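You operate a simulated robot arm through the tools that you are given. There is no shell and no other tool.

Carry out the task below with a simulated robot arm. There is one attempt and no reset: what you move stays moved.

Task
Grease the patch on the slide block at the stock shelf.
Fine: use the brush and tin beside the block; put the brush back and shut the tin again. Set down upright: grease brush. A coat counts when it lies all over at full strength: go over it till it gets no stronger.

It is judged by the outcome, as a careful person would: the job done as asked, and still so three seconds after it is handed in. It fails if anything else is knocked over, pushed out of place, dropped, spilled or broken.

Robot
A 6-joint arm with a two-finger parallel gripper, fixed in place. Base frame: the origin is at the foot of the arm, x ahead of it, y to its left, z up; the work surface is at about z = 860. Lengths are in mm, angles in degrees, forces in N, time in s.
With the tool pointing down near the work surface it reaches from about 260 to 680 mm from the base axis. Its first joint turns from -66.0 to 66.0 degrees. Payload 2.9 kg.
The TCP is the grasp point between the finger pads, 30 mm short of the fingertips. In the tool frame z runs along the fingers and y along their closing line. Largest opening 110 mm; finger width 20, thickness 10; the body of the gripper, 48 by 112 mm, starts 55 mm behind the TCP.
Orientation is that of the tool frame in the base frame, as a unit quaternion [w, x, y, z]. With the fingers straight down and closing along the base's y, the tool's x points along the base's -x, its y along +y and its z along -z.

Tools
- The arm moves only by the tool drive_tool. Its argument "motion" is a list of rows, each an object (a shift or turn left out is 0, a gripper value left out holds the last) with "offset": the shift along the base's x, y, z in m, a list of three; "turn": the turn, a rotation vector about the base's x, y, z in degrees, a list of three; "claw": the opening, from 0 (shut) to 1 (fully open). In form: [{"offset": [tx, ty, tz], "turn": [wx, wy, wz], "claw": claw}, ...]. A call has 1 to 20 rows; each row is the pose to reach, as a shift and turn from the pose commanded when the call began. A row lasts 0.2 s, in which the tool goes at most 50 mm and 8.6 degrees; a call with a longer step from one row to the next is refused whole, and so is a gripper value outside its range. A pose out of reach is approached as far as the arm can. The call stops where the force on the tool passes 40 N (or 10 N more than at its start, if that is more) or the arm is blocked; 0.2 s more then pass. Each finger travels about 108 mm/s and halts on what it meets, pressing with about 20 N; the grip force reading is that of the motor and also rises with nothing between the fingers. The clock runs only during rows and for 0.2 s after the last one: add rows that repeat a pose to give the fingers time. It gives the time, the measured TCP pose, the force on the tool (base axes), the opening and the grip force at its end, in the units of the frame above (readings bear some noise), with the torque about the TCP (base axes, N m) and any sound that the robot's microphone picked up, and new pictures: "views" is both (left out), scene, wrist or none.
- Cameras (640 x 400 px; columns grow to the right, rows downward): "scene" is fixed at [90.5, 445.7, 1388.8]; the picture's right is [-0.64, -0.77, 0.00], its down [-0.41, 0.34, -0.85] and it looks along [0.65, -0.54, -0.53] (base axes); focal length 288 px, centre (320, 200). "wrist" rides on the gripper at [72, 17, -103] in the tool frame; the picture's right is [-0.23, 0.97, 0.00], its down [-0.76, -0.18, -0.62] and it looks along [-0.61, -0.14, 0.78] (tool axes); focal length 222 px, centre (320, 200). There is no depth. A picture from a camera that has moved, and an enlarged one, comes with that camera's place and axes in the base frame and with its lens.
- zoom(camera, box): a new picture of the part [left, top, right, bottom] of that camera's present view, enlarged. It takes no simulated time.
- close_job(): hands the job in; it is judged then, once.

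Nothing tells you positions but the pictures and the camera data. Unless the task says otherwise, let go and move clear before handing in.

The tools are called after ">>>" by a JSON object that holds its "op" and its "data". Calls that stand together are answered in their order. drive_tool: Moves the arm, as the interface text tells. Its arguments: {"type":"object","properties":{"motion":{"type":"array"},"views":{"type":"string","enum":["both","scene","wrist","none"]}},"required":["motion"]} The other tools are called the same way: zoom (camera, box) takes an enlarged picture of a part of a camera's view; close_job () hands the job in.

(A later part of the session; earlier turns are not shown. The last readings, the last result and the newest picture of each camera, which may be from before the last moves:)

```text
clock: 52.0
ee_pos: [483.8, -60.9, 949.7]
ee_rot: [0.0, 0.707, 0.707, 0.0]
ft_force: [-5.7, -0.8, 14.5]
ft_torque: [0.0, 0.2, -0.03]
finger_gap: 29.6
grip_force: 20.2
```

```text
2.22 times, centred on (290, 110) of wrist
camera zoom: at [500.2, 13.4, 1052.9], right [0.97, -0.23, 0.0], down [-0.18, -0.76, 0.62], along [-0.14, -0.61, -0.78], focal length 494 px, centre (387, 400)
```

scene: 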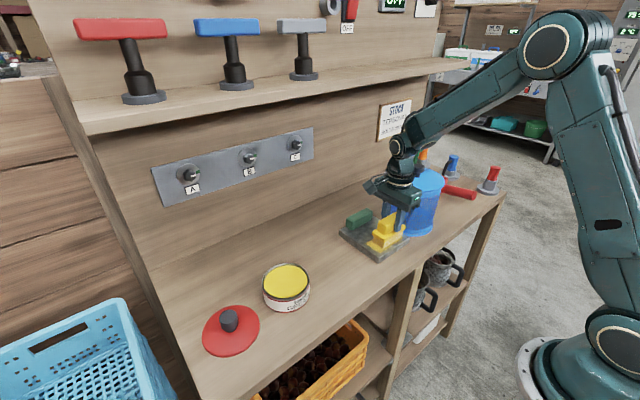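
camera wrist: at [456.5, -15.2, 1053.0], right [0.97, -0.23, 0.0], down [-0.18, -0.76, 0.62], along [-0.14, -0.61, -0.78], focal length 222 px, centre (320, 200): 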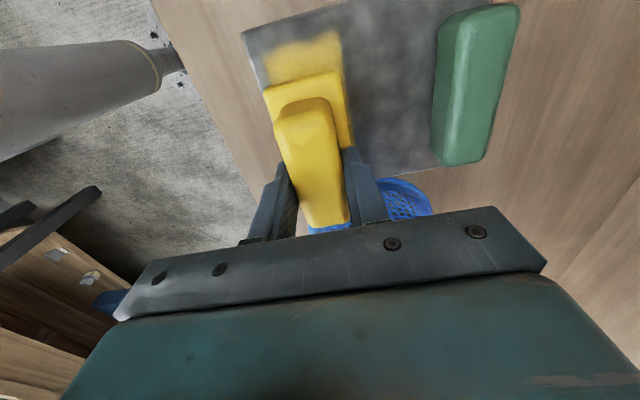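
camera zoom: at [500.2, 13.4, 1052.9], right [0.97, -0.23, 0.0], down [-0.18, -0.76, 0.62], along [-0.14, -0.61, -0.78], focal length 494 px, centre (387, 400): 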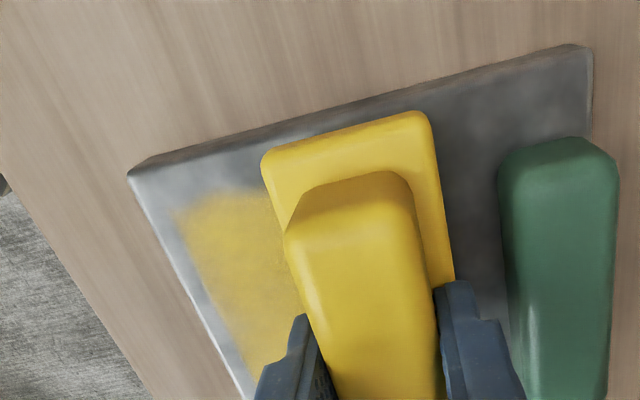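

The coat is even; I'll lift and move back so I can look at the whole patch closely for strength and any thin spots.

>>> {"op": "drive_tool", "data": {"motion": [{"offset": [0, 0, 0.004], "claw": 0.15}, {"offset": [0, 0.0, 0.03], "claw": 0.15}, {"offset": [0, 0.04, 0.06], "claw": 0.15}, {"offset": [0, 0.08, 0.08], "claw": 0.15}, {"offset": [0, 0.12, 0.08], "claw": 0.15}, {"offset": [0, 0.12, 0.08], "claw": 0.15}]}}

>>> {"op": "zoom", "data": {"camera": "scene", "box": [335, 200, 425, 270]}}

>>> {"op": "zoom", "data": {"camera": "scene", "box": [365, 225, 410, 258]}}

>>> {"op": "zoom", "data": {"camera": "scene", "box": [300, 190, 380, 260]}}

```text
clock: 53.4
ee_pos: [483.3, 61.6, 1026.3]
ee_rot: [0.0, 0.707, 0.707, 0.0]
ft_force: [0.7, 0.7, -1.8]
ft_torque: [0.03, -0.02, 0.05]
finger_gap: 29.8
grip_force: 20.4
camera wrist: at [500.4, 136.4, 1128.3], right [0.97, -0.23, 0.0], down [-0.18, -0.76, 0.62], along [-0.14, -0.61, -0.78], focal length 222 px, centre (320, 200)
```

scene: 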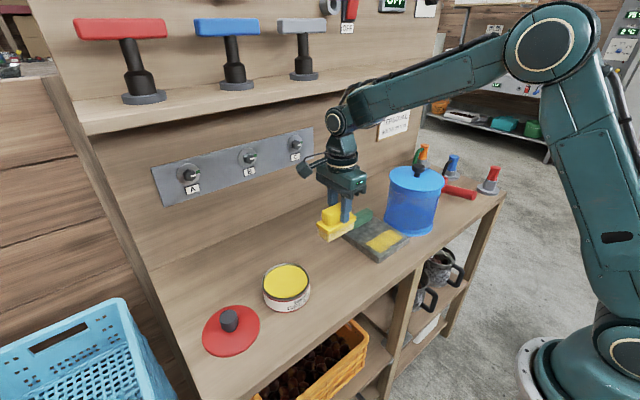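
wrist: 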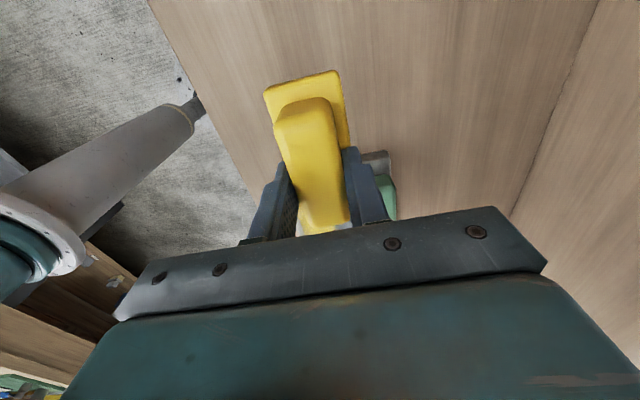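

```text
5.71 times, centred on (380, 235) of scene
camera zoom: at [90.5, 445.8, 1388.8], right [-0.64, -0.77, 0.0], down [-0.41, 0.34, -0.85], along [0.65, -0.54, -0.53], focal length 1644 px, centre (-23, 0)
```

zoom: 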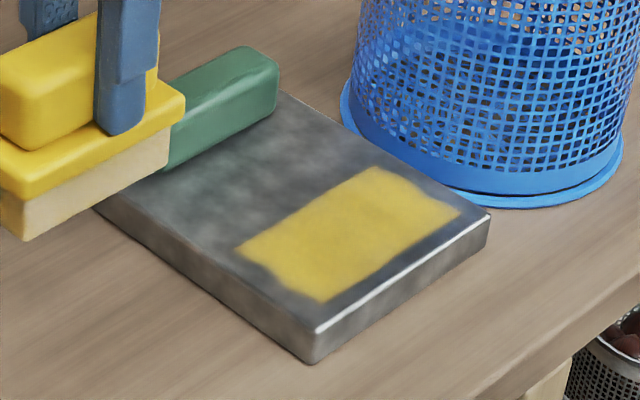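

```text
12.12 times, centred on (388, 242) of scene
camera zoom: at [90.5, 445.8, 1388.8], right [-0.64, -0.77, 0.0], down [-0.41, 0.34, -0.85], along [0.65, -0.54, -0.53], focal length 3487 px, centre (-498, -303)
```

zoom: 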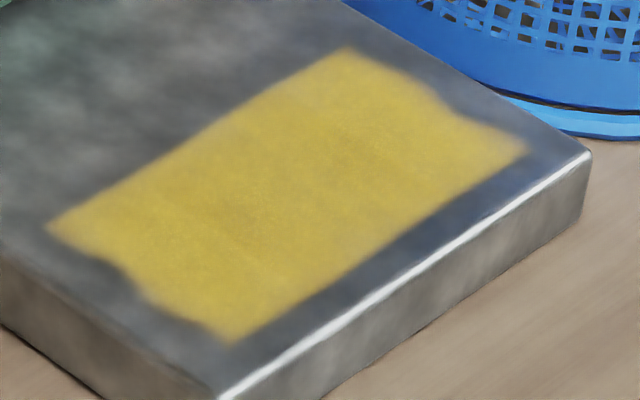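

```text
5.71 times, centred on (340, 225) of scene
camera zoom: at [90.5, 445.8, 1388.8], right [-0.64, -0.77, 0.0], down [-0.41, 0.34, -0.85], along [0.65, -0.54, -0.53], focal length 1644 px, centre (206, 57)
```

zoom: 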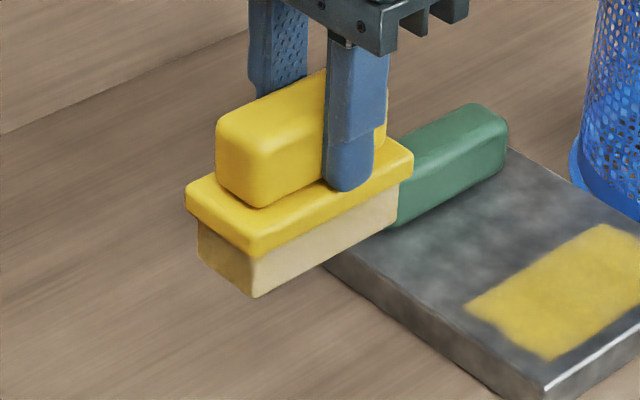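

The patch is a uniform yellow rectangle about 50 × 100 mm. To make sure it's at full strength I'll re-dip and go over it again, then compare; moving over the tin first and checking centring.

>>> {"op": "drive_tool", "data": {"motion": [{"offset": [-0.002, 0.035, 0], "claw": 0.15}, {"offset": [-0.004, 0.075, 0], "claw": 0.15}, {"offset": [-0.006, 0.115, 0], "claw": 0.15}, {"offset": [-0.008, 0.15, -0.01], "claw": 0.15}, {"offset": [-0.008, 0.1565, -0.03], "claw": 0.15}, {"offset": [-0.008, 0.1565, -0.05], "claw": 0.15}, {"offset": [-0.008, 0.1565, -0.05], "claw": 0.15}], "views": "none"}}

>>> {"op": "zoom", "data": {"camera": "scene", "box": [250, 230, 340, 310]}}

>>> {"op": "zoom", "data": {"camera": "wrist", "box": [230, 40, 410, 175]}}

```text
clock: 55.0
ee_pos: [478.0, 216.6, 979.5]
ee_rot: [0.0, 0.707, 0.707, 0.0]
ft_force: [-0.5, 0.2, -0.5]
ft_torque: [-0.03, 0.0, -0.01]
finger_gap: 29.7
grip_force: 19.9
```

```text
5.00 times, centred on (295, 270) of scene
camera zoom: at [90.5, 445.8, 1388.8], right [-0.64, -0.77, 0.0], down [-0.41, 0.34, -0.85], along [0.65, -0.54, -0.53], focal length 1438 px, centre (445, -150)
```

zoom: 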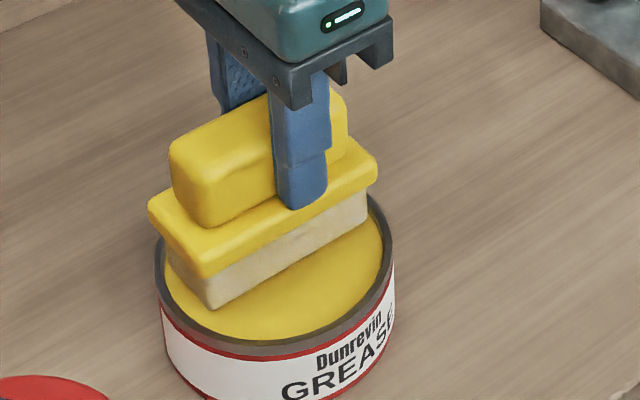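

```text
2.96 times, centred on (320, 108) of wrist
camera zoom: at [494.6, 290.4, 1081.9], right [0.97, -0.23, 0.0], down [-0.18, -0.76, 0.62], along [-0.14, -0.61, -0.78], focal length 658 px, centre (320, 474)
```

zoom: 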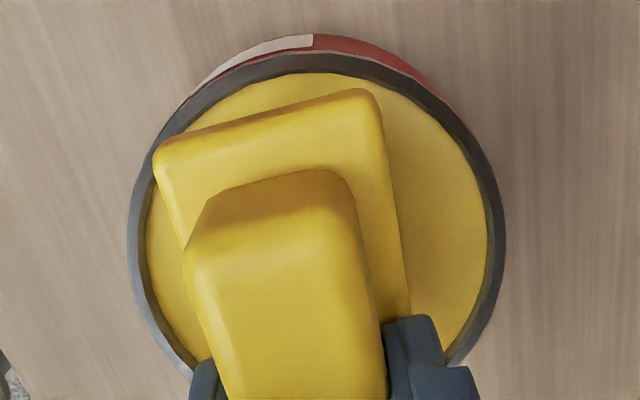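

The bristles sit inside the rim; I'll nudge 1.5 mm toward centre and dip again.

>>> {"op": "drive_tool", "data": {"motion": [{"offset": [0, -0.0015, -0.004], "claw": 0.15}, {"offset": [0, -0.0015, -0.008], "claw": 0.15}, {"offset": [0, -0.0015, -0.011], "claw": 0.15}, {"offset": [0, -0.0015, -0.0125], "claw": 0.15}, {"offset": [0, -0.0015, -0.0125], "claw": 0.15}, {"offset": [0, -0.0015, -0.0125], "claw": 0.15}, {"offset": [0, -0.0015, -0.0125], "claw": 0.15}], "views": "none"}}

>>> {"op": "zoom", "data": {"camera": "scene", "box": [250, 230, 340, 310]}}

```text
clock: 56.6
ee_pos: [476.2, 217.1, 967.3]
ee_rot: [0.001, 0.707, 0.707, 0.0]
ft_force: [0.0, -0.2, -2.1]
ft_torque: [0.01, -0.02, -0.02]
finger_gap: 29.6
grip_force: 19.9
```

```text
5.00 times, centred on (295, 270) of scene
camera zoom: at [90.6, 445.7, 1388.8], right [-0.64, -0.77, 0.0], down [-0.41, 0.34, -0.85], along [0.65, -0.54, -0.53], focal length 1438 px, centre (445, -150)
```

zoom: 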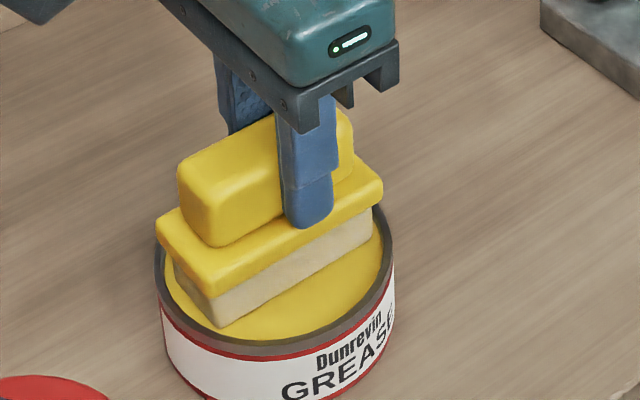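

>>> {"op": "drive_tool", "data": {"motion": [{"offset": [0, 0, -0.001], "claw": 0.15}, {"offset": [0, 0, -0.002], "claw": 0.15}, {"offset": [0, 0, -0.002], "claw": 0.15}], "views": "none"}}

>>> {"op": "zoom", "data": {"camera": "scene", "box": [250, 230, 340, 310]}}

```text
clock: 57.4
ee_pos: [477.3, 215.7, 966.5]
ee_rot: [0.001, 0.707, 0.707, 0.002]
ft_force: [-4.7, 2.2, 19.4]
ft_torque: [-0.23, 0.36, -0.03]
finger_gap: 29.5
grip_force: 19.8
```

```text
5.00 times, centred on (295, 270) of scene
camera zoom: at [90.1, 445.7, 1388.9], right [-0.64, -0.77, 0.0], down [-0.41, 0.34, -0.85], along [0.65, -0.54, -0.53], focal length 1438 px, centre (445, -150)
```

zoom: 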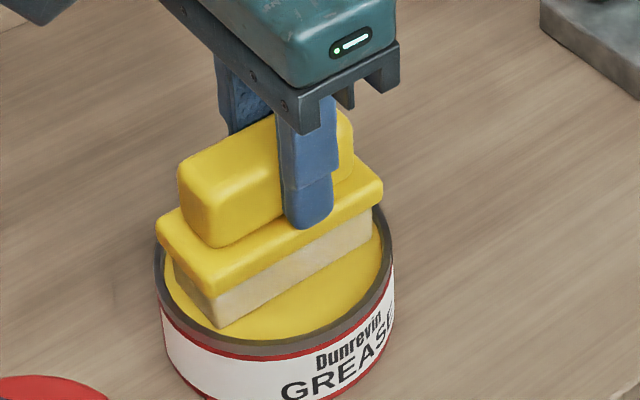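

Contact at about 19 N, bristles in the grease. After a short hold I'll lift and carry the brush back to the patch.

>>> {"op": "drive_tool", "data": {"motion": [{"offset": [0, 0, 0.0005], "claw": 0.15}, {"offset": [0, 0, 0.0005], "claw": 0.15}, {"offset": [0, 0, 0.01], "claw": 0.15}, {"offset": [0, 0, 0.04], "claw": 0.15}, {"offset": [0, -0.02, 0.065], "claw": 0.15}, {"offset": [-0.006, -0.06, 0.065], "claw": 0.15}, {"offset": [-0.012, -0.1, 0.065], "claw": 0.15}, {"offset": [-0.018, -0.14, 0.065], "claw": 0.15}, {"offset": [-0.024, -0.18, 0.06], "claw": 0.15}, {"offset": [-0.03, -0.22, 0.05], "claw": 0.15}, {"offset": [-0.036, -0.26, 0.04], "claw": 0.15}, {"offset": [-0.036, -0.277, 0.02], "claw": 0.15}, {"offset": [-0.036, -0.277, -0.004], "claw": 0.15}, {"offset": [-0.036, -0.277, -0.0125], "claw": 0.15}, {"offset": [-0.036, -0.277, -0.0155], "claw": 0.15}, {"offset": [-0.036, -0.277, -0.0155], "claw": 0.15}], "views": "scene"}}

>>> {"op": "zoom", "data": {"camera": "scene", "box": [335, 200, 425, 270]}}

```text
clock: 60.8
ee_pos: [438.5, -60.6, 949.5]
ee_rot: [-0.001, 0.707, 0.707, 0.0]
ft_force: [-3.6, 0.8, 9.7]
ft_torque: [0.17, 0.2, 0.07]
finger_gap: 29.4
grip_force: 20.0
```

scene: 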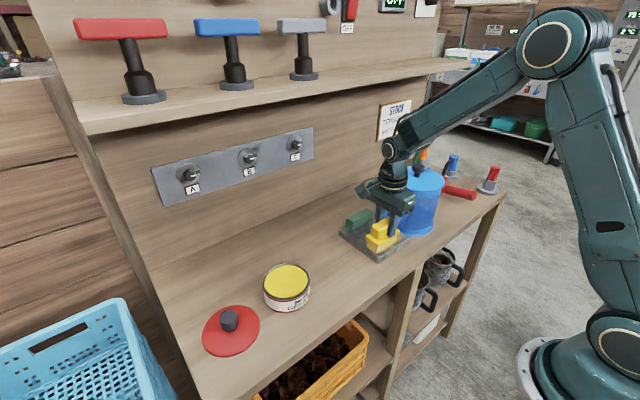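

```text
5.71 times, centred on (380, 235) of scene
camera zoom: at [90.3, 445.8, 1388.8], right [-0.64, -0.77, 0.0], down [-0.41, 0.34, -0.85], along [0.65, -0.54, -0.53], focal length 1644 px, centre (-23, 0)
```

zoom: 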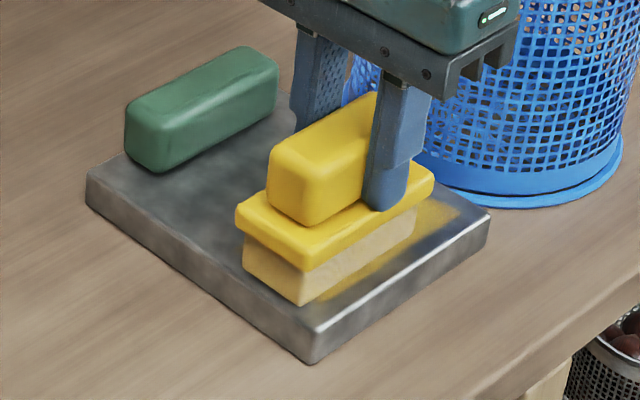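

Good light contact (about 10 N). Now a set of overlapping strokes in three lanes across the patch.

>>> {"op": "drive_tool", "data": {"motion": [{"offset": [-0.009, 0.006, -0.0003], "claw": 0.15}, {"offset": [-0.018, 0.006, -0.0003], "claw": 0.15}, {"offset": [-0.006, 0.006, -0.0003], "claw": 0.15}, {"offset": [0.006, 0.006, -0.0003], "claw": 0.15}, {"offset": [0.018, 0.006, -0.0003], "claw": 0.15}, {"offset": [0.03, 0.006, -0.0003], "claw": 0.15}, {"offset": [0.042, 0.006, -0.0003], "claw": 0.15}, {"offset": [0.042, -0.004, -0.0003], "claw": 0.15}, {"offset": [0.042, -0.013, -0.0003], "claw": 0.15}, {"offset": [0.03, -0.013, -0.0003], "claw": 0.15}, {"offset": [0.018, -0.013, -0.0003], "claw": 0.15}, {"offset": [0.006, -0.013, -0.0003], "claw": 0.15}, {"offset": [-0.006, -0.013, -0.0003], "claw": 0.15}, {"offset": [-0.018, -0.013, -0.0003], "claw": 0.15}, {"offset": [-0.018, -0.023, -0.0003], "claw": 0.15}, {"offset": [-0.018, -0.032, -0.0003], "claw": 0.15}, {"offset": [-0.006, -0.032, -0.0003], "claw": 0.15}, {"offset": [0.006, -0.032, -0.0003], "claw": 0.15}, {"offset": [0.018, -0.032, -0.0003], "claw": 0.15}, {"offset": [0.03, -0.032, -0.0003], "claw": 0.15}], "views": "none"}}

>>> {"op": "zoom", "data": {"camera": "scene", "box": [335, 200, 425, 270]}}

>>> {"op": "zoom", "data": {"camera": "wrist", "box": [150, 20, 430, 200]}}

```text
clock: 64.4
ee_pos: [427.6, -93.8, 950.9]
ee_rot: [0.0, 0.708, 0.706, -0.001]
ft_force: [0.4, 0.6, 2.1]
ft_torque: [0.02, -0.12, -0.03]
finger_gap: 29.7
grip_force: 20.2
stopped in row 17: the force on the tool passed its limit at 41 N (the readings are from after the stop); the commanded pose is now the measured one
```

```text
5.71 times, centred on (380, 235) of scene
camera zoom: at [90.5, 445.7, 1388.8], right [-0.64, -0.77, 0.0], down [-0.41, 0.34, -0.85], along [0.65, -0.54, -0.53], focal length 1644 px, centre (-23, 0)
```

zoom: 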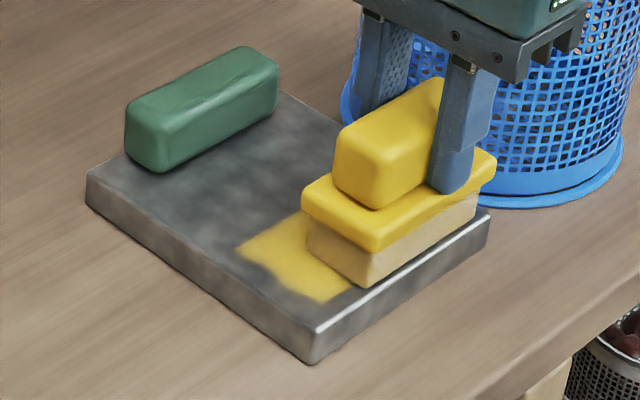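

```text
2.22 times, centred on (290, 110) of wrist
camera zoom: at [444.5, -19.8, 1052.9], right [0.97, -0.23, 0.0], down [-0.18, -0.76, 0.62], along [-0.14, -0.61, -0.78], focal length 494 px, centre (387, 400)
```

zoom: 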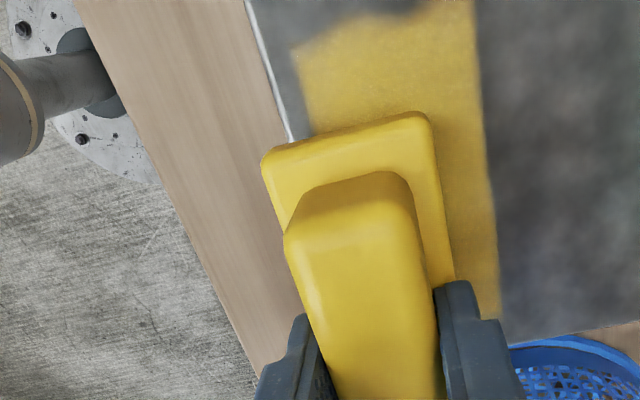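

The press force spiked when the bristles came back over the block's front edge, and the move stopped. The block hasn't moved. I'll keep the strokes a little farther from that edge; first lift slightly, shift to x≈440 and find light contact again.

>>> {"op": "drive_tool", "data": {"motion": [{"offset": [0.002, 0, 0.003], "claw": 0.15}, {"offset": [0.012, 0, 0.003], "claw": 0.15}, {"offset": [0.012, 0, 0.0], "claw": 0.15}, {"offset": [0.012, 0, -0.001], "claw": 0.15}, {"offset": [0.012, 0, -0.001], "claw": 0.15}], "views": "none"}}

```text
clock: 65.6
ee_pos: [439.7, -95.0, 950.4]
ee_rot: [0.001, 0.708, 0.706, 0.0]
ft_force: [-5.6, 2.0, 32.0]
ft_torque: [0.4, 0.43, -0.03]
finger_gap: 29.9
grip_force: 20.3
```

>>> {"op": "drive_tool", "data": {"motion": [{"offset": [0, 0, 0.0012], "claw": 0.15}, {"offset": [0, 0, 0.0012], "claw": 0.15}], "views": "none"}}

```text
clock: 66.2
ee_pos: [438.8, -94.6, 949.9]
ee_rot: [0.001, 0.709, 0.706, 0.0]
ft_force: [1.8, 0.5, 24.1]
ft_torque: [0.18, -0.05, 0.05]
finger_gap: 29.7
grip_force: 20.1
```

>>> {"op": "drive_tool", "data": {"motion": [{"offset": [0, 0, 0.0013], "claw": 0.15}, {"offset": [0, 0, 0.0013], "claw": 0.15}], "views": "none"}}

```text
clock: 66.8
ee_pos: [439.9, -93.9, 948.7]
ee_rot: [-0.001, 0.709, 0.706, -0.002]
ft_force: [2.3, -2.9, 11.0]
ft_torque: [-0.23, -0.37, -0.08]
finger_gap: 29.6
grip_force: 20.3
```

Back at about 11 N. Continue with overlapping strokes, x 432–484.

>>> {"op": "drive_tool", "data": {"motion": [{"offset": [-0.008, 0, 0], "claw": 0.15}, {"offset": [0.003, 0, 0], "claw": 0.15}, {"offset": [0.014, 0, 0], "claw": 0.15}, {"offset": [0.025, 0, 0], "claw": 0.15}, {"offset": [0.036, 0, 0], "claw": 0.15}, {"offset": [0.044, 0, 0], "claw": 0.15}, {"offset": [0.033, 0, 0], "claw": 0.15}, {"offset": [0.022, 0, 0], "claw": 0.15}, {"offset": [0.011, 0, 0], "claw": 0.15}, {"offset": [0.0, 0, 0], "claw": 0.15}, {"offset": [-0.008, 0, 0], "claw": 0.15}, {"offset": [-0.008, 0.01, 0], "claw": 0.15}, {"offset": [-0.008, 0.019, 0], "claw": 0.15}, {"offset": [0.003, 0.019, 0], "claw": 0.15}, {"offset": [0.014, 0.019, 0], "claw": 0.15}, {"offset": [0.025, 0.019, 0], "claw": 0.15}, {"offset": [0.036, 0.019, 0], "claw": 0.15}, {"offset": [0.044, 0.019, 0], "claw": 0.15}, {"offset": [0.044, 0.019, 0], "claw": 0.15}], "views": "none"}}

>>> {"op": "zoom", "data": {"camera": "scene", "box": [335, 200, 425, 270]}}

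>>> {"op": "zoom", "data": {"camera": "wrist", "box": [150, 20, 430, 200]}}

```text
clock: 70.8
ee_pos: [481.4, -73.7, 950.6]
ee_rot: [0.0, 0.708, 0.707, 0.0]
ft_force: [-6.1, 0.9, 18.7]
ft_torque: [0.02, 0.25, 0.03]
finger_gap: 29.6
grip_force: 19.7
```

```text
5.71 times, centred on (380, 235) of scene
camera zoom: at [90.1, 445.8, 1388.8], right [-0.64, -0.77, 0.0], down [-0.41, 0.34, -0.85], along [0.65, -0.54, -0.53], focal length 1644 px, centre (-23, 0)
```

zoom: 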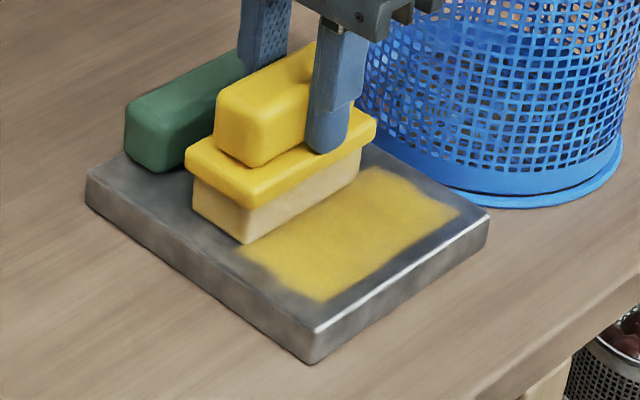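

```text
2.22 times, centred on (290, 110) of wrist
camera zoom: at [499.3, -0.4, 1052.9], right [0.97, -0.23, 0.0], down [-0.18, -0.76, 0.62], along [-0.14, -0.61, -0.78], focal length 494 px, centre (387, 400)
```

zoom: 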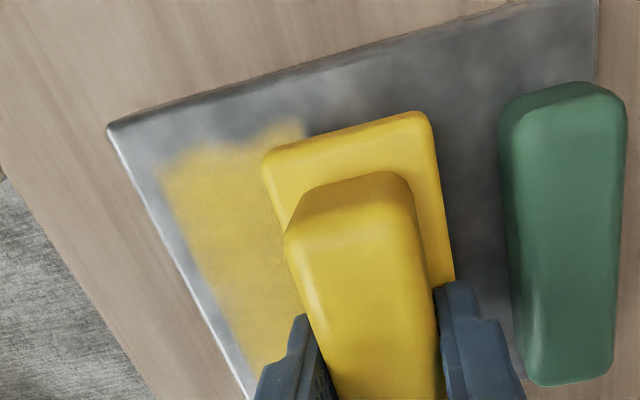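

Now the lane on the near (free) side, to make sure that edge gets full coverage too.

>>> {"op": "drive_tool", "data": {"motion": [{"offset": [0, 0.01, 0], "claw": 0.15}, {"offset": [0, 0.021, 0], "claw": 0.15}, {"offset": [-0.011, 0.021, 0], "claw": 0.15}, {"offset": [-0.022, 0.021, 0], "claw": 0.15}, {"offset": [-0.033, 0.021, 0], "claw": 0.15}, {"offset": [-0.044, 0.021, 0], "claw": 0.15}, {"offset": [-0.052, 0.021, 0], "claw": 0.15}, {"offset": [-0.042, 0.021, 0], "claw": 0.15}, {"offset": [-0.031, 0.021, 0], "claw": 0.15}, {"offset": [-0.02, 0.021, 0], "claw": 0.15}, {"offset": [-0.009, 0.021, 0], "claw": 0.15}, {"offset": [0, 0.021, 0], "claw": 0.15}, {"offset": [-0.011, 0.012, 0], "claw": 0.15}, {"offset": [-0.022, 0.012, 0], "claw": 0.15}, {"offset": [-0.033, 0.012, 0], "claw": 0.15}, {"offset": [-0.044, 0.012, 0], "claw": 0.15}, {"offset": [-0.052, 0.012, 0], "claw": 0.15}, {"offset": [-0.042, 0.004, 0], "claw": 0.15}, {"offset": [-0.031, 0.0, 0], "claw": 0.15}, {"offset": [-0.02, 0.0, 0], "claw": 0.15}], "views": "none"}}

>>> {"op": "drive_tool", "data": {"motion": [{"offset": [0.01, 0, 0], "claw": 0.15}, {"offset": [0.02, 0, 0], "claw": 0.15}, {"offset": [0.02, 0, 0.004], "claw": 0.15}, {"offset": [0.02, 0.0, 0.03], "claw": 0.15}, {"offset": [0.02, 0.04, 0.06], "claw": 0.15}, {"offset": [0.02, 0.08, 0.08], "claw": 0.15}, {"offset": [0.02, 0.12, 0.08], "claw": 0.15}, {"offset": [0.02, 0.15, 0.08], "claw": 0.15}, {"offset": [0.02, 0.15, 0.08], "claw": 0.15}], "views": "none"}}

>>> {"op": "zoom", "data": {"camera": "scene", "box": [335, 200, 425, 270]}}

>>> {"op": "zoom", "data": {"camera": "scene", "box": [365, 225, 410, 258]}}

>>> {"op": "zoom", "data": {"camera": "scene", "box": [290, 190, 370, 260]}}

```text
clock: 75.0
ee_pos: [463.3, -72.6, 951.4]
ee_rot: [0.0, 0.707, 0.707, -0.001]
ft_force: [0.4, -0.4, -0.7]
ft_torque: [0.0, -0.02, 0.04]
finger_gap: 29.9
grip_force: 20.2
```

```text
clock: 77.0
ee_pos: [479.6, 76.2, 1031.8]
ee_rot: [-0.001, 0.708, 0.706, -0.001]
ft_force: [0.0, -1.0, 0.0]
ft_torque: [0.01, 0.0, -0.04]
finger_gap: 29.5
grip_force: 20.0
```

```text
5.71 times, centred on (380, 235) of scene
camera zoom: at [90.5, 445.8, 1388.8], right [-0.64, -0.77, 0.0], down [-0.41, 0.34, -0.85], along [0.65, -0.54, -0.53], focal length 1644 px, centre (-23, 0)
```

zoom: 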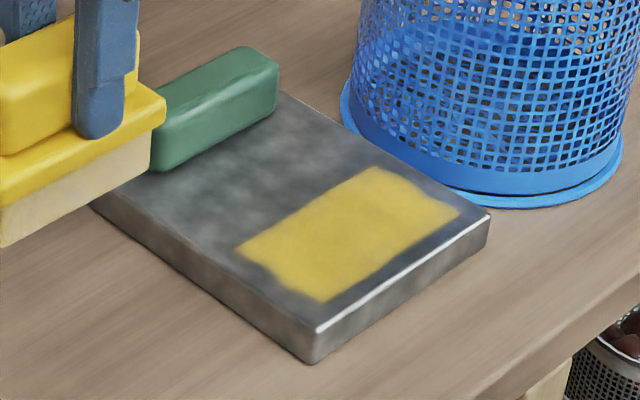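

```text
12.12 times, centred on (388, 242) of scene
camera zoom: at [90.5, 445.8, 1388.8], right [-0.64, -0.77, 0.0], down [-0.41, 0.34, -0.85], along [0.65, -0.54, -0.53], focal length 3487 px, centre (-498, -303)
```

zoom: 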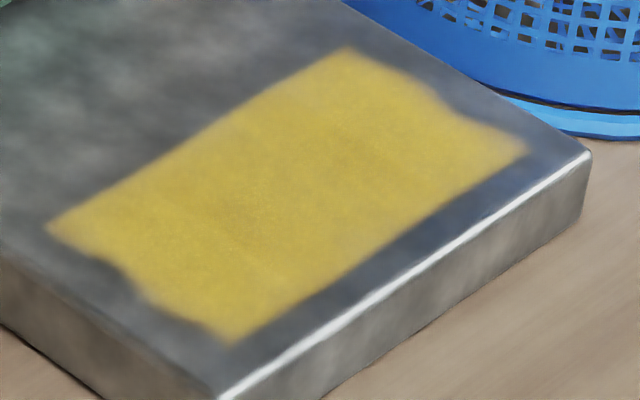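

```text
5.71 times, centred on (330, 225) of scene
camera zoom: at [90.5, 445.8, 1388.8], right [-0.64, -0.77, 0.0], down [-0.41, 0.34, -0.85], along [0.65, -0.54, -0.53], focal length 1644 px, centre (263, 57)
```

zoom: 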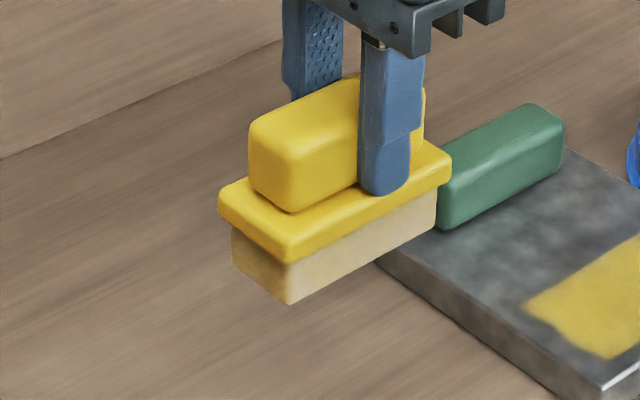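

A second fully loaded round left the coat looking exactly the same (same colour, same outline), so it's at full strength all over. Now I'll turn the brush back and bring it above its original spot.

>>> {"op": "drive_tool", "data": {"motion": [{"offset": [0, 0.001, 0], "turn": [0, 0, 8], "claw": 0.15}, {"offset": [0, 0.002, 0], "turn": [0, 0, 16], "claw": 0.15}, {"offset": [0, 0.003, 0], "turn": [0, 0, 24], "claw": 0.15}, {"offset": [0, 0.004, 0], "turn": [0, 0, 32], "claw": 0.15}, {"offset": [0, 0.005, 0], "turn": [0, 0, 40], "claw": 0.15}, {"offset": [0, 0.006, 0], "turn": [0, 0, 48], "claw": 0.15}, {"offset": [0, 0.007, 0], "turn": [0, 0, 56], "claw": 0.15}, {"offset": [0, 0.008, 0], "turn": [0, 0, 64], "claw": 0.15}, {"offset": [0, 0.009, 0], "turn": [0, 0, 72], "claw": 0.15}, {"offset": [0, 0.01, 0], "turn": [0, 0, 80], "claw": 0.15}, {"offset": [0, 0.01, 0], "turn": [0, 0, 88], "claw": 0.15}, {"offset": [0, 0.01, 0], "turn": [0, 0, 95], "claw": 0.15}, {"offset": [0, 0.01, -0.03], "turn": [0, 0, 95], "claw": 0.15}, {"offset": [0, 0.01, -0.06], "turn": [0, 0, 95], "claw": 0.15}, {"offset": [0, 0.01, -0.08], "turn": [0, 0, 95], "claw": 0.15}, {"offset": [0, 0.01, -0.08], "turn": [0, 0, 95], "claw": 0.15}]}}

>>> {"op": "zoom", "data": {"camera": "scene", "box": [300, 210, 380, 290]}}

```text
clock: 80.4
ee_pos: [483.2, 86.8, 950.4]
ee_rot: [0.0, -0.043, 0.999, -0.001]
ft_force: [-0.6, 0.5, -0.7]
ft_torque: [-0.02, -0.03, 0.01]
finger_gap: 29.4
grip_force: 20.2
camera wrist: at [409.8, 99.5, 1053.4], right [0.14, 0.99, 0.0], down [0.77, -0.11, 0.62], along [0.62, -0.09, -0.78], focal length 222 px, centre (320, 200)
```

scene: 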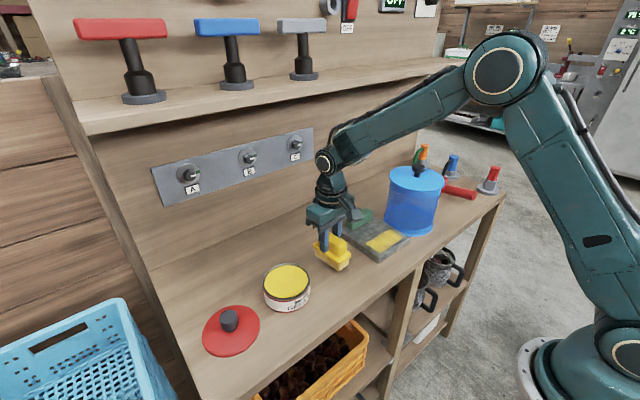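
wrist: 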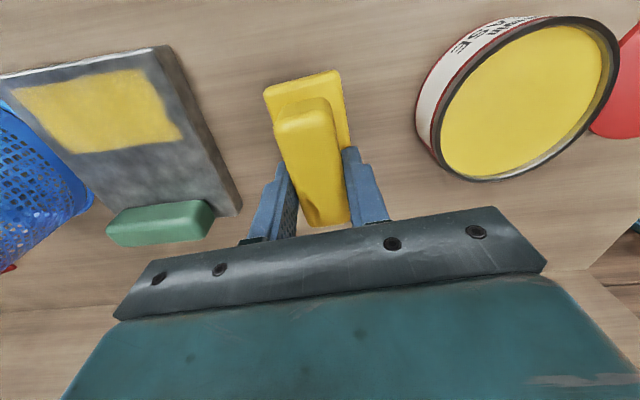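

```text
5.00 times, centred on (340, 250) of scene
camera zoom: at [90.6, 445.7, 1388.8], right [-0.64, -0.77, 0.0], down [-0.41, 0.34, -0.85], along [0.65, -0.54, -0.53], focal length 1438 px, centre (220, -50)
```

zoom: 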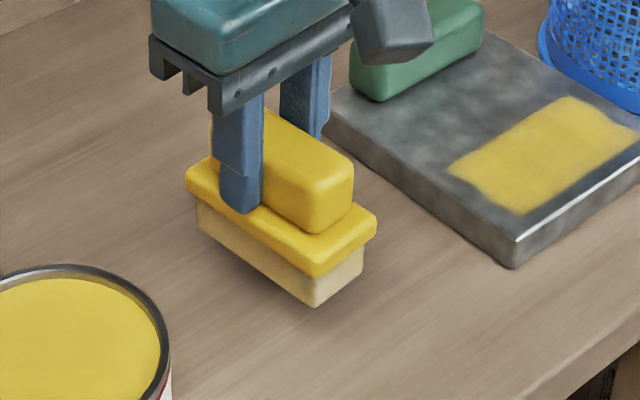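

The wrist view shows the patch evenly coated. I'll zoom on it for a last check while lowering the brush toward the table at its original place.

>>> {"op": "zoom", "data": {"camera": "wrist", "box": [0, 40, 240, 260]}}

>>> {"op": "drive_tool", "data": {"motion": [{"offset": [-0.0025, 0, -0.006], "claw": 0.15}, {"offset": [-0.0025, 0, -0.012], "claw": 0.15}, {"offset": [-0.0025, 0, -0.017], "claw": 0.15}, {"offset": [-0.0025, 0, -0.0185], "claw": 0.15}, {"offset": [-0.0025, 0, -0.0185], "claw": 0.15}], "views": "none"}}

>>> {"op": "zoom", "data": {"camera": "scene", "box": [300, 210, 380, 290]}}

```text
1.82 times, centred on (120, 150) of wrist
camera zoom: at [409.8, 99.5, 1053.4], right [0.14, 0.99, 0.0], down [0.77, -0.11, 0.62], along [0.62, -0.09, -0.78], focal length 404 px, centre (684, 291)
```

zoom: 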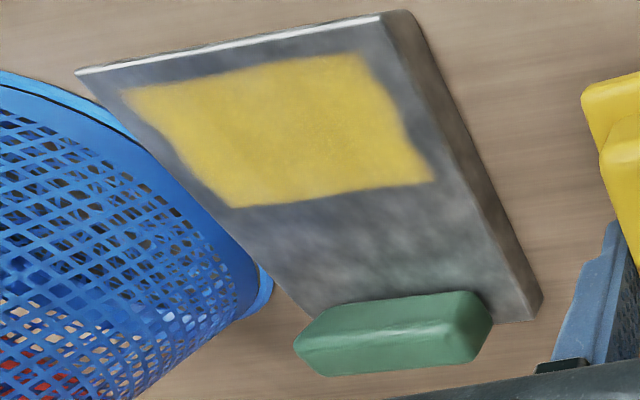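

```text
clock: 81.6
ee_pos: [480.4, 85.4, 931.8]
ee_rot: [0.0, -0.042, 0.999, -0.001]
ft_force: [1.1, -0.2, -1.1]
ft_torque: [0.0, 0.0, 0.04]
finger_gap: 29.7
grip_force: 20.1
```

```text
5.00 times, centred on (340, 250) of scene
camera zoom: at [90.6, 445.7, 1388.8], right [-0.64, -0.77, 0.0], down [-0.41, 0.34, -0.85], along [0.65, -0.54, -0.53], focal length 1438 px, centre (220, -50)
```

zoom: 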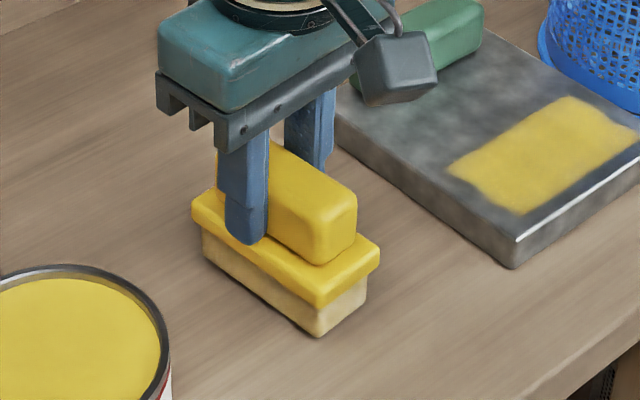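

The coat covers the whole rectangle evenly. The brush is just above the table at its original spot; lowering in 1 mm steps to contact.

>>> {"op": "drive_tool", "data": {"motion": [{"offset": [0.0005, 0.0005, -0.001], "claw": 0.15}, {"offset": [0.0005, 0.0005, -0.002], "claw": 0.15}], "views": "none"}}

```text
clock: 82.2
ee_pos: [480.3, 85.8, 930.2]
ee_rot: [0.0, -0.042, 0.999, -0.001]
ft_force: [0.7, 0.3, -2.1]
ft_torque: [0.03, 0.0, 0.03]
finger_gap: 30.0
grip_force: 19.7
```

>>> {"op": "drive_tool", "data": {"motion": [{"offset": [0, 0, -0.001], "claw": 0.15}, {"offset": [0, 0, -0.0015], "claw": 0.15}], "views": "none"}}

```text
clock: 82.8
ee_pos: [482.5, 86.7, 928.9]
ee_rot: [0.0, -0.043, 0.999, -0.001]
ft_force: [0.8, -0.1, -1.4]
ft_torque: [0.01, -0.01, -0.04]
finger_gap: 29.6
grip_force: 19.8
```

>>> {"op": "drive_tool", "data": {"motion": [{"offset": [0, 0, -0.001], "claw": 0.15}, {"offset": [0, 0, -0.0015], "claw": 0.15}], "views": "none"}}

>>> {"op": "zoom", "data": {"camera": "scene", "box": [300, 210, 380, 290]}}

```text
clock: 83.4
ee_pos: [481.0, 86.1, 927.5]
ee_rot: [0.001, -0.044, 0.999, -0.001]
ft_force: [0.6, -0.7, 4.5]
ft_torque: [0.02, 0.11, 0.02]
finger_gap: 29.6
grip_force: 19.8
```

```text
5.00 times, centred on (340, 250) of scene
camera zoom: at [90.5, 445.7, 1388.8], right [-0.64, -0.77, 0.0], down [-0.41, 0.34, -0.85], along [0.65, -0.54, -0.53], focal length 1438 px, centre (220, -50)
```

zoom: 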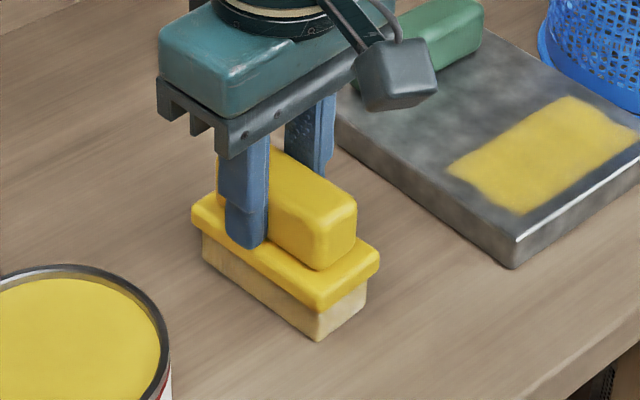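

The brush touches down at about 4.5 N, with its corner at the same image spot as originally. I'll open and rise straight up.

>>> {"op": "drive_tool", "data": {"motion": [{"offset": [0, 0, 0.0004], "claw": 0.15}, {"offset": [0, 0, 0.0006], "claw": 0.32}, {"offset": [0, 0, 0.001], "claw": 0.45}, {"offset": [0, 0, 0.002], "claw": 0.6}, {"offset": [0, 0, 0.002], "claw": 0.6}, {"offset": [0, 0, 0.03], "claw": 0.6}, {"offset": [0, 0, 0.07], "claw": 0.6}, {"offset": [0, 0, 0.1], "claw": 0.6}, {"offset": [0, 0, 0.1], "claw": 0.6}]}}

>>> {"op": "zoom", "data": {"camera": "scene", "box": [300, 210, 380, 290]}}

```text
clock: 85.4
ee_pos: [480.5, 86.2, 1029.3]
ee_rot: [0.0, -0.042, 0.999, -0.001]
ft_force: [-0.5, -0.8, 0.1]
ft_torque: [0.03, -0.08, 0.03]
finger_gap: 65.8
grip_force: 0.1
camera wrist: at [407.1, 97.6, 1132.3], right [0.14, 0.99, 0.0], down [0.77, -0.11, 0.62], along [0.62, -0.09, -0.78], focal length 222 px, centre (320, 200)
```

scene: 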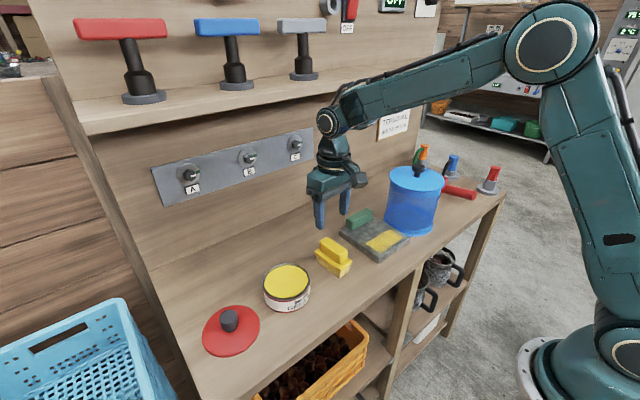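
wrist: 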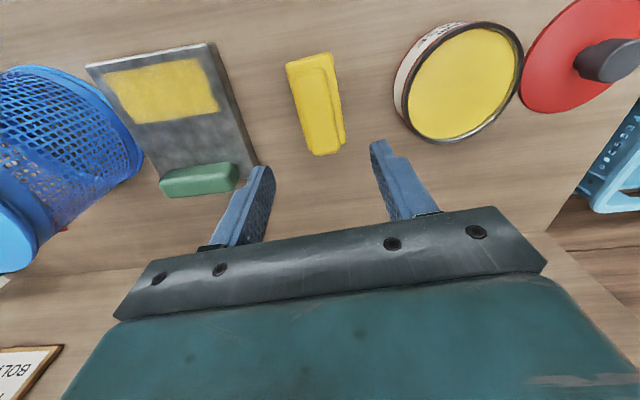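

```text
5.00 times, centred on (340, 250) of scene
camera zoom: at [90.5, 445.7, 1388.8], right [-0.64, -0.77, 0.0], down [-0.41, 0.34, -0.85], along [0.65, -0.54, -0.53], focal length 1438 px, centre (220, -50)
```

zoom: 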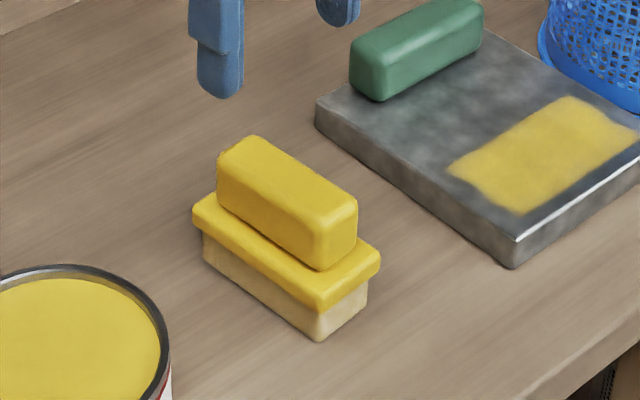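

The brush stands upright back in place. Now I'll go back to the lid to shut the tin: above the knob at about (470, 352), turning back to straight.

>>> {"op": "drive_tool", "data": {"motion": [{"offset": [-0.001, 0.04, 0], "turn": [0, 0, -1], "claw": 0.65}, {"offset": [-0.003, 0.08, 0], "turn": [0, 0, -2], "claw": 0.65}, {"offset": [-0.005, 0.12, 0], "turn": [0, 0, -3], "claw": 0.65}, {"offset": [-0.007, 0.16, 0], "turn": [0, 0, -4], "claw": 0.65}, {"offset": [-0.009, 0.2, 0], "turn": [0, 0, -4.9], "claw": 0.65}, {"offset": [-0.011, 0.24, -0.01], "turn": [0, 0, -4.9], "claw": 0.65}, {"offset": [-0.0116, 0.2668, -0.03], "turn": [0, 0, -4.9], "claw": 0.65}, {"offset": [-0.0116, 0.2668, -0.065], "turn": [0, 0, -4.9], "claw": 0.65}, {"offset": [-0.0116, 0.2668, -0.065], "turn": [0, 0, -4.9], "claw": 0.65}]}}

>>> {"op": "zoom", "data": {"camera": "wrist", "box": [220, 60, 420, 220]}}

>>> {"op": "zoom", "data": {"camera": "scene", "box": [180, 270, 290, 360]}}

```text
clock: 87.4
ee_pos: [469.7, 351.8, 961.4]
ee_rot: [0.001, 0.0, 1.0, 0.0]
ft_force: [0.3, -0.6, 0.4]
ft_torque: [0.01, -0.04, 0.0]
finger_gap: 71.4
grip_force: 0.0
camera wrist: at [397.7, 369.6, 1064.0], right [0.23, 0.97, 0.0], down [0.76, -0.18, 0.62], along [0.61, -0.14, -0.78], focal length 222 px, centre (320, 200)
```

scene: 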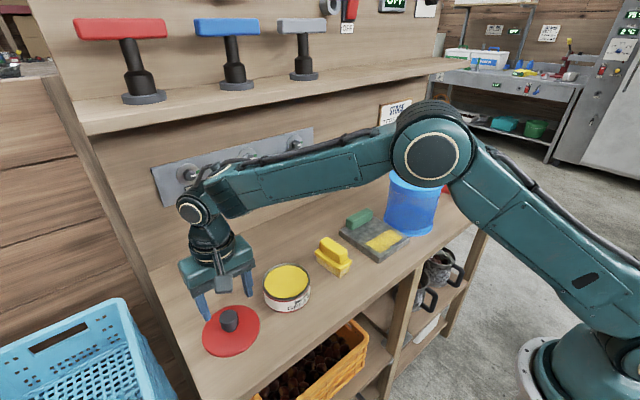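
wrist: 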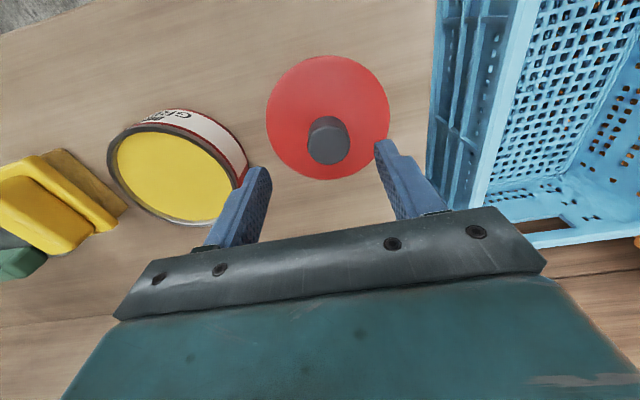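

```text
2.50 times, centred on (320, 140) of wrist
camera zoom: at [397.7, 369.6, 1064.0], right [0.23, 0.97, 0.0], down [0.76, -0.18, 0.62], along [0.61, -0.14, -0.78], focal length 555 px, centre (320, 350)
```

zoom: 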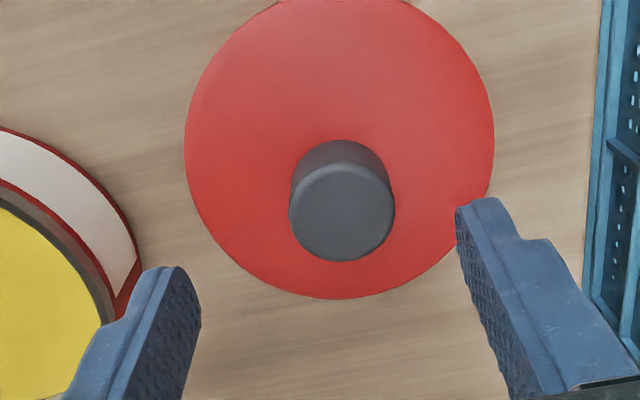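

```text
4.44 times, centred on (235, 315) of scene
camera zoom: at [90.5, 445.8, 1388.8], right [-0.64, -0.77, 0.0], down [-0.41, 0.34, -0.85], along [0.65, -0.54, -0.53], focal length 1279 px, centre (698, -311)
```

zoom: 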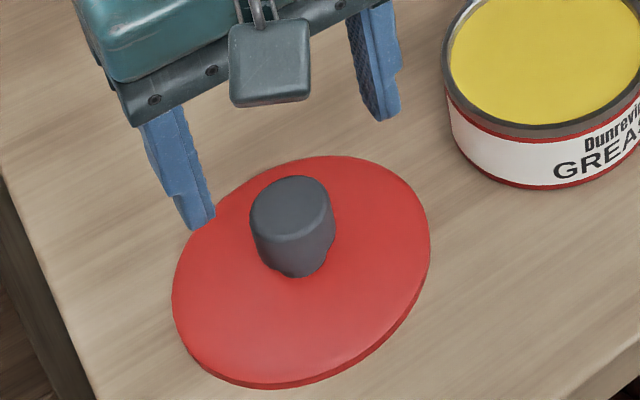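

The knob now appears a few millimetres farther out than where I released it (about y 359). I'll shift over it, descend partway and check alignment before closing.

>>> {"op": "drive_tool", "data": {"motion": [{"offset": [0.0005, 0.0075, 0], "claw": 0.65}, {"offset": [0.0005, 0.0075, -0.02], "claw": 0.65}, {"offset": [0.0005, 0.0075, -0.035], "claw": 0.65}, {"offset": [0.0005, 0.0075, -0.035], "claw": 0.65}]}}

>>> {"op": "zoom", "data": {"camera": "wrist", "box": [220, 80, 420, 240]}}

>>> {"op": "zoom", "data": {"camera": "scene", "box": [180, 270, 290, 360]}}

```text
clock: 88.4
ee_pos: [469.3, 359.1, 926.7]
ee_rot: [0.001, 0.0, 1.0, -0.001]
ft_force: [0.3, -0.2, 1.2]
ft_torque: [-0.02, -0.01, 0.0]
finger_gap: 71.4
grip_force: 0.0
camera wrist: at [397.1, 377.2, 1029.5], right [0.23, 0.97, 0.0], down [0.76, -0.18, 0.62], along [0.61, -0.14, -0.78], focal length 222 px, centre (320, 200)
```

scene: 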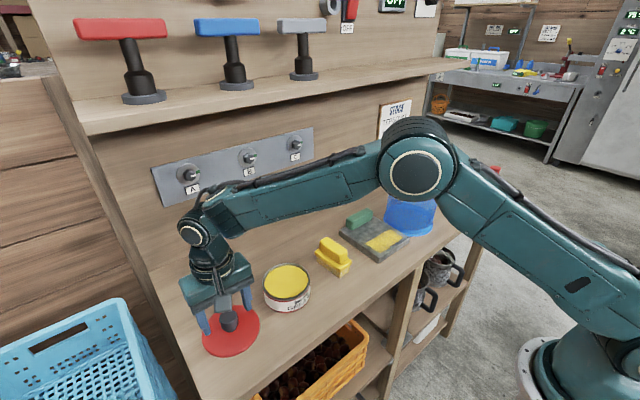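
wrist: 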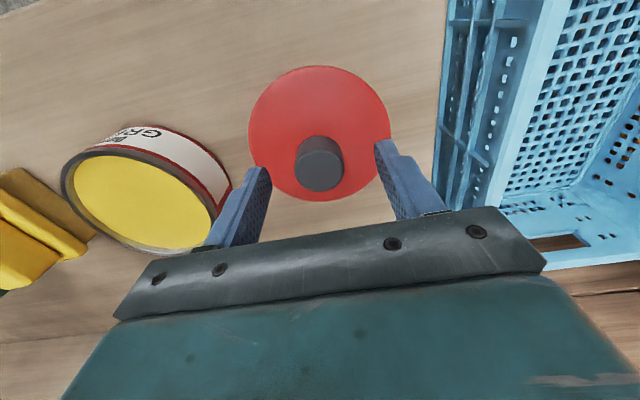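

```text
2.50 times, centred on (320, 160) of wrist
camera zoom: at [397.1, 377.2, 1029.5], right [0.23, 0.97, 0.0], down [0.76, -0.18, 0.62], along [0.61, -0.14, -0.78], focal length 555 px, centre (320, 300)
```

zoom: 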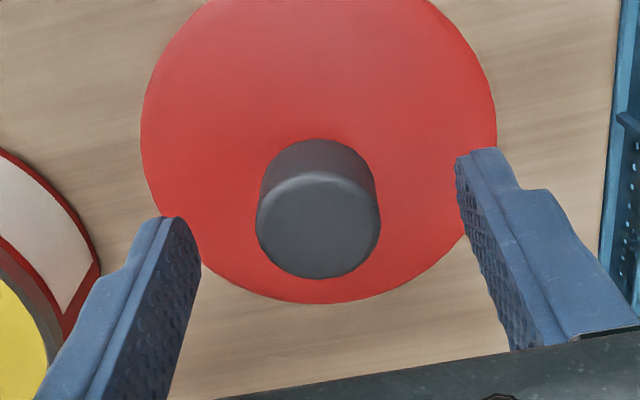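

```text
4.44 times, centred on (235, 315) of scene
camera zoom: at [90.5, 445.7, 1388.8], right [-0.64, -0.77, 0.0], down [-0.41, 0.34, -0.85], along [0.65, -0.54, -0.53], focal length 1279 px, centre (698, -311)
```

zoom: 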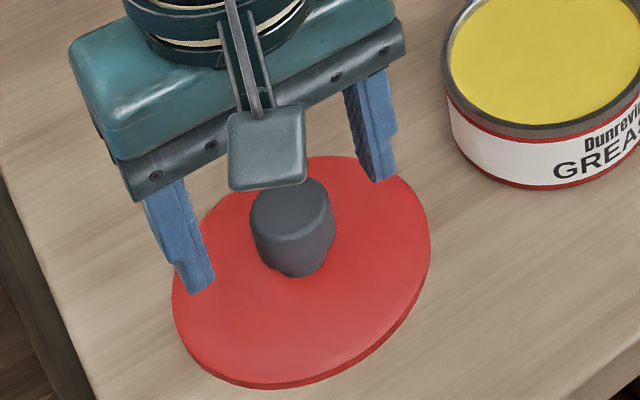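

The knob is now centred between the fingers. I'll descend and close on it.

>>> {"op": "drive_tool", "data": {"motion": [{"offset": [0, 0, -0.012], "claw": 0.65}, {"offset": [0, 0, -0.022], "claw": 0.65}, {"offset": [0, 0, -0.026], "claw": 0.65}, {"offset": [0, 0, -0.026], "claw": 0.65}, {"offset": [0, 0, -0.026], "claw": 0.4}, {"offset": [0, 0, -0.026], "claw": 0.2}, {"offset": [0, 0, -0.026], "claw": 0.2}, {"offset": [0, 0, -0.026], "claw": 0.2}]}}

>>> {"op": "zoom", "data": {"camera": "scene", "box": [180, 270, 290, 360]}}

```text
clock: 90.2
ee_pos: [469.5, 358.9, 900.9]
ee_rot: [0.001, 0.0, 1.0, -0.001]
ft_force: [0.7, -0.2, -0.3]
ft_torque: [0.1, -0.02, -0.03]
finger_gap: 32.9
grip_force: 20.0
camera wrist: at [398.1, 378.0, 1004.8], right [0.23, 0.97, 0.0], down [0.76, -0.18, 0.62], along [0.61, -0.14, -0.78], focal length 222 px, centre (320, 200)
```

scene: 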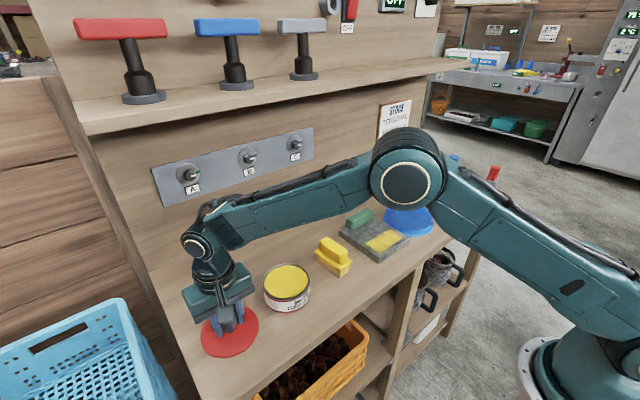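
wrist: 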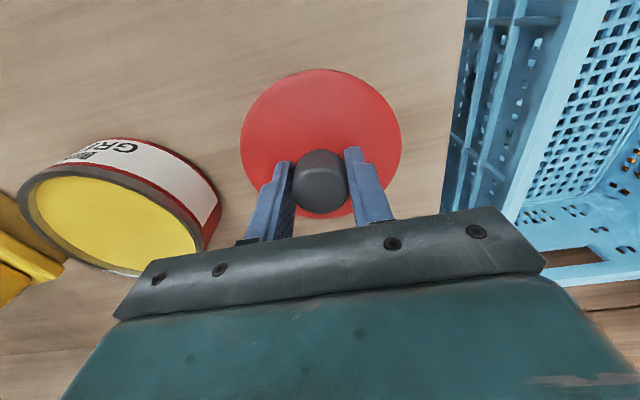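

```text
4.44 times, centred on (235, 315) of scene
camera zoom: at [90.5, 445.7, 1388.8], right [-0.64, -0.77, 0.0], down [-0.41, 0.34, -0.85], along [0.65, -0.54, -0.53], focal length 1279 px, centre (698, -311)
```

zoom: 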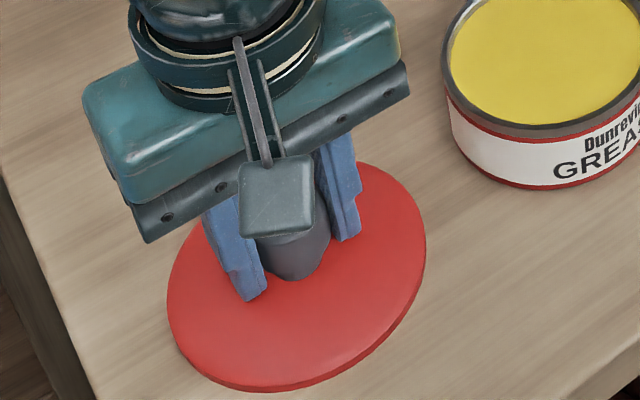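

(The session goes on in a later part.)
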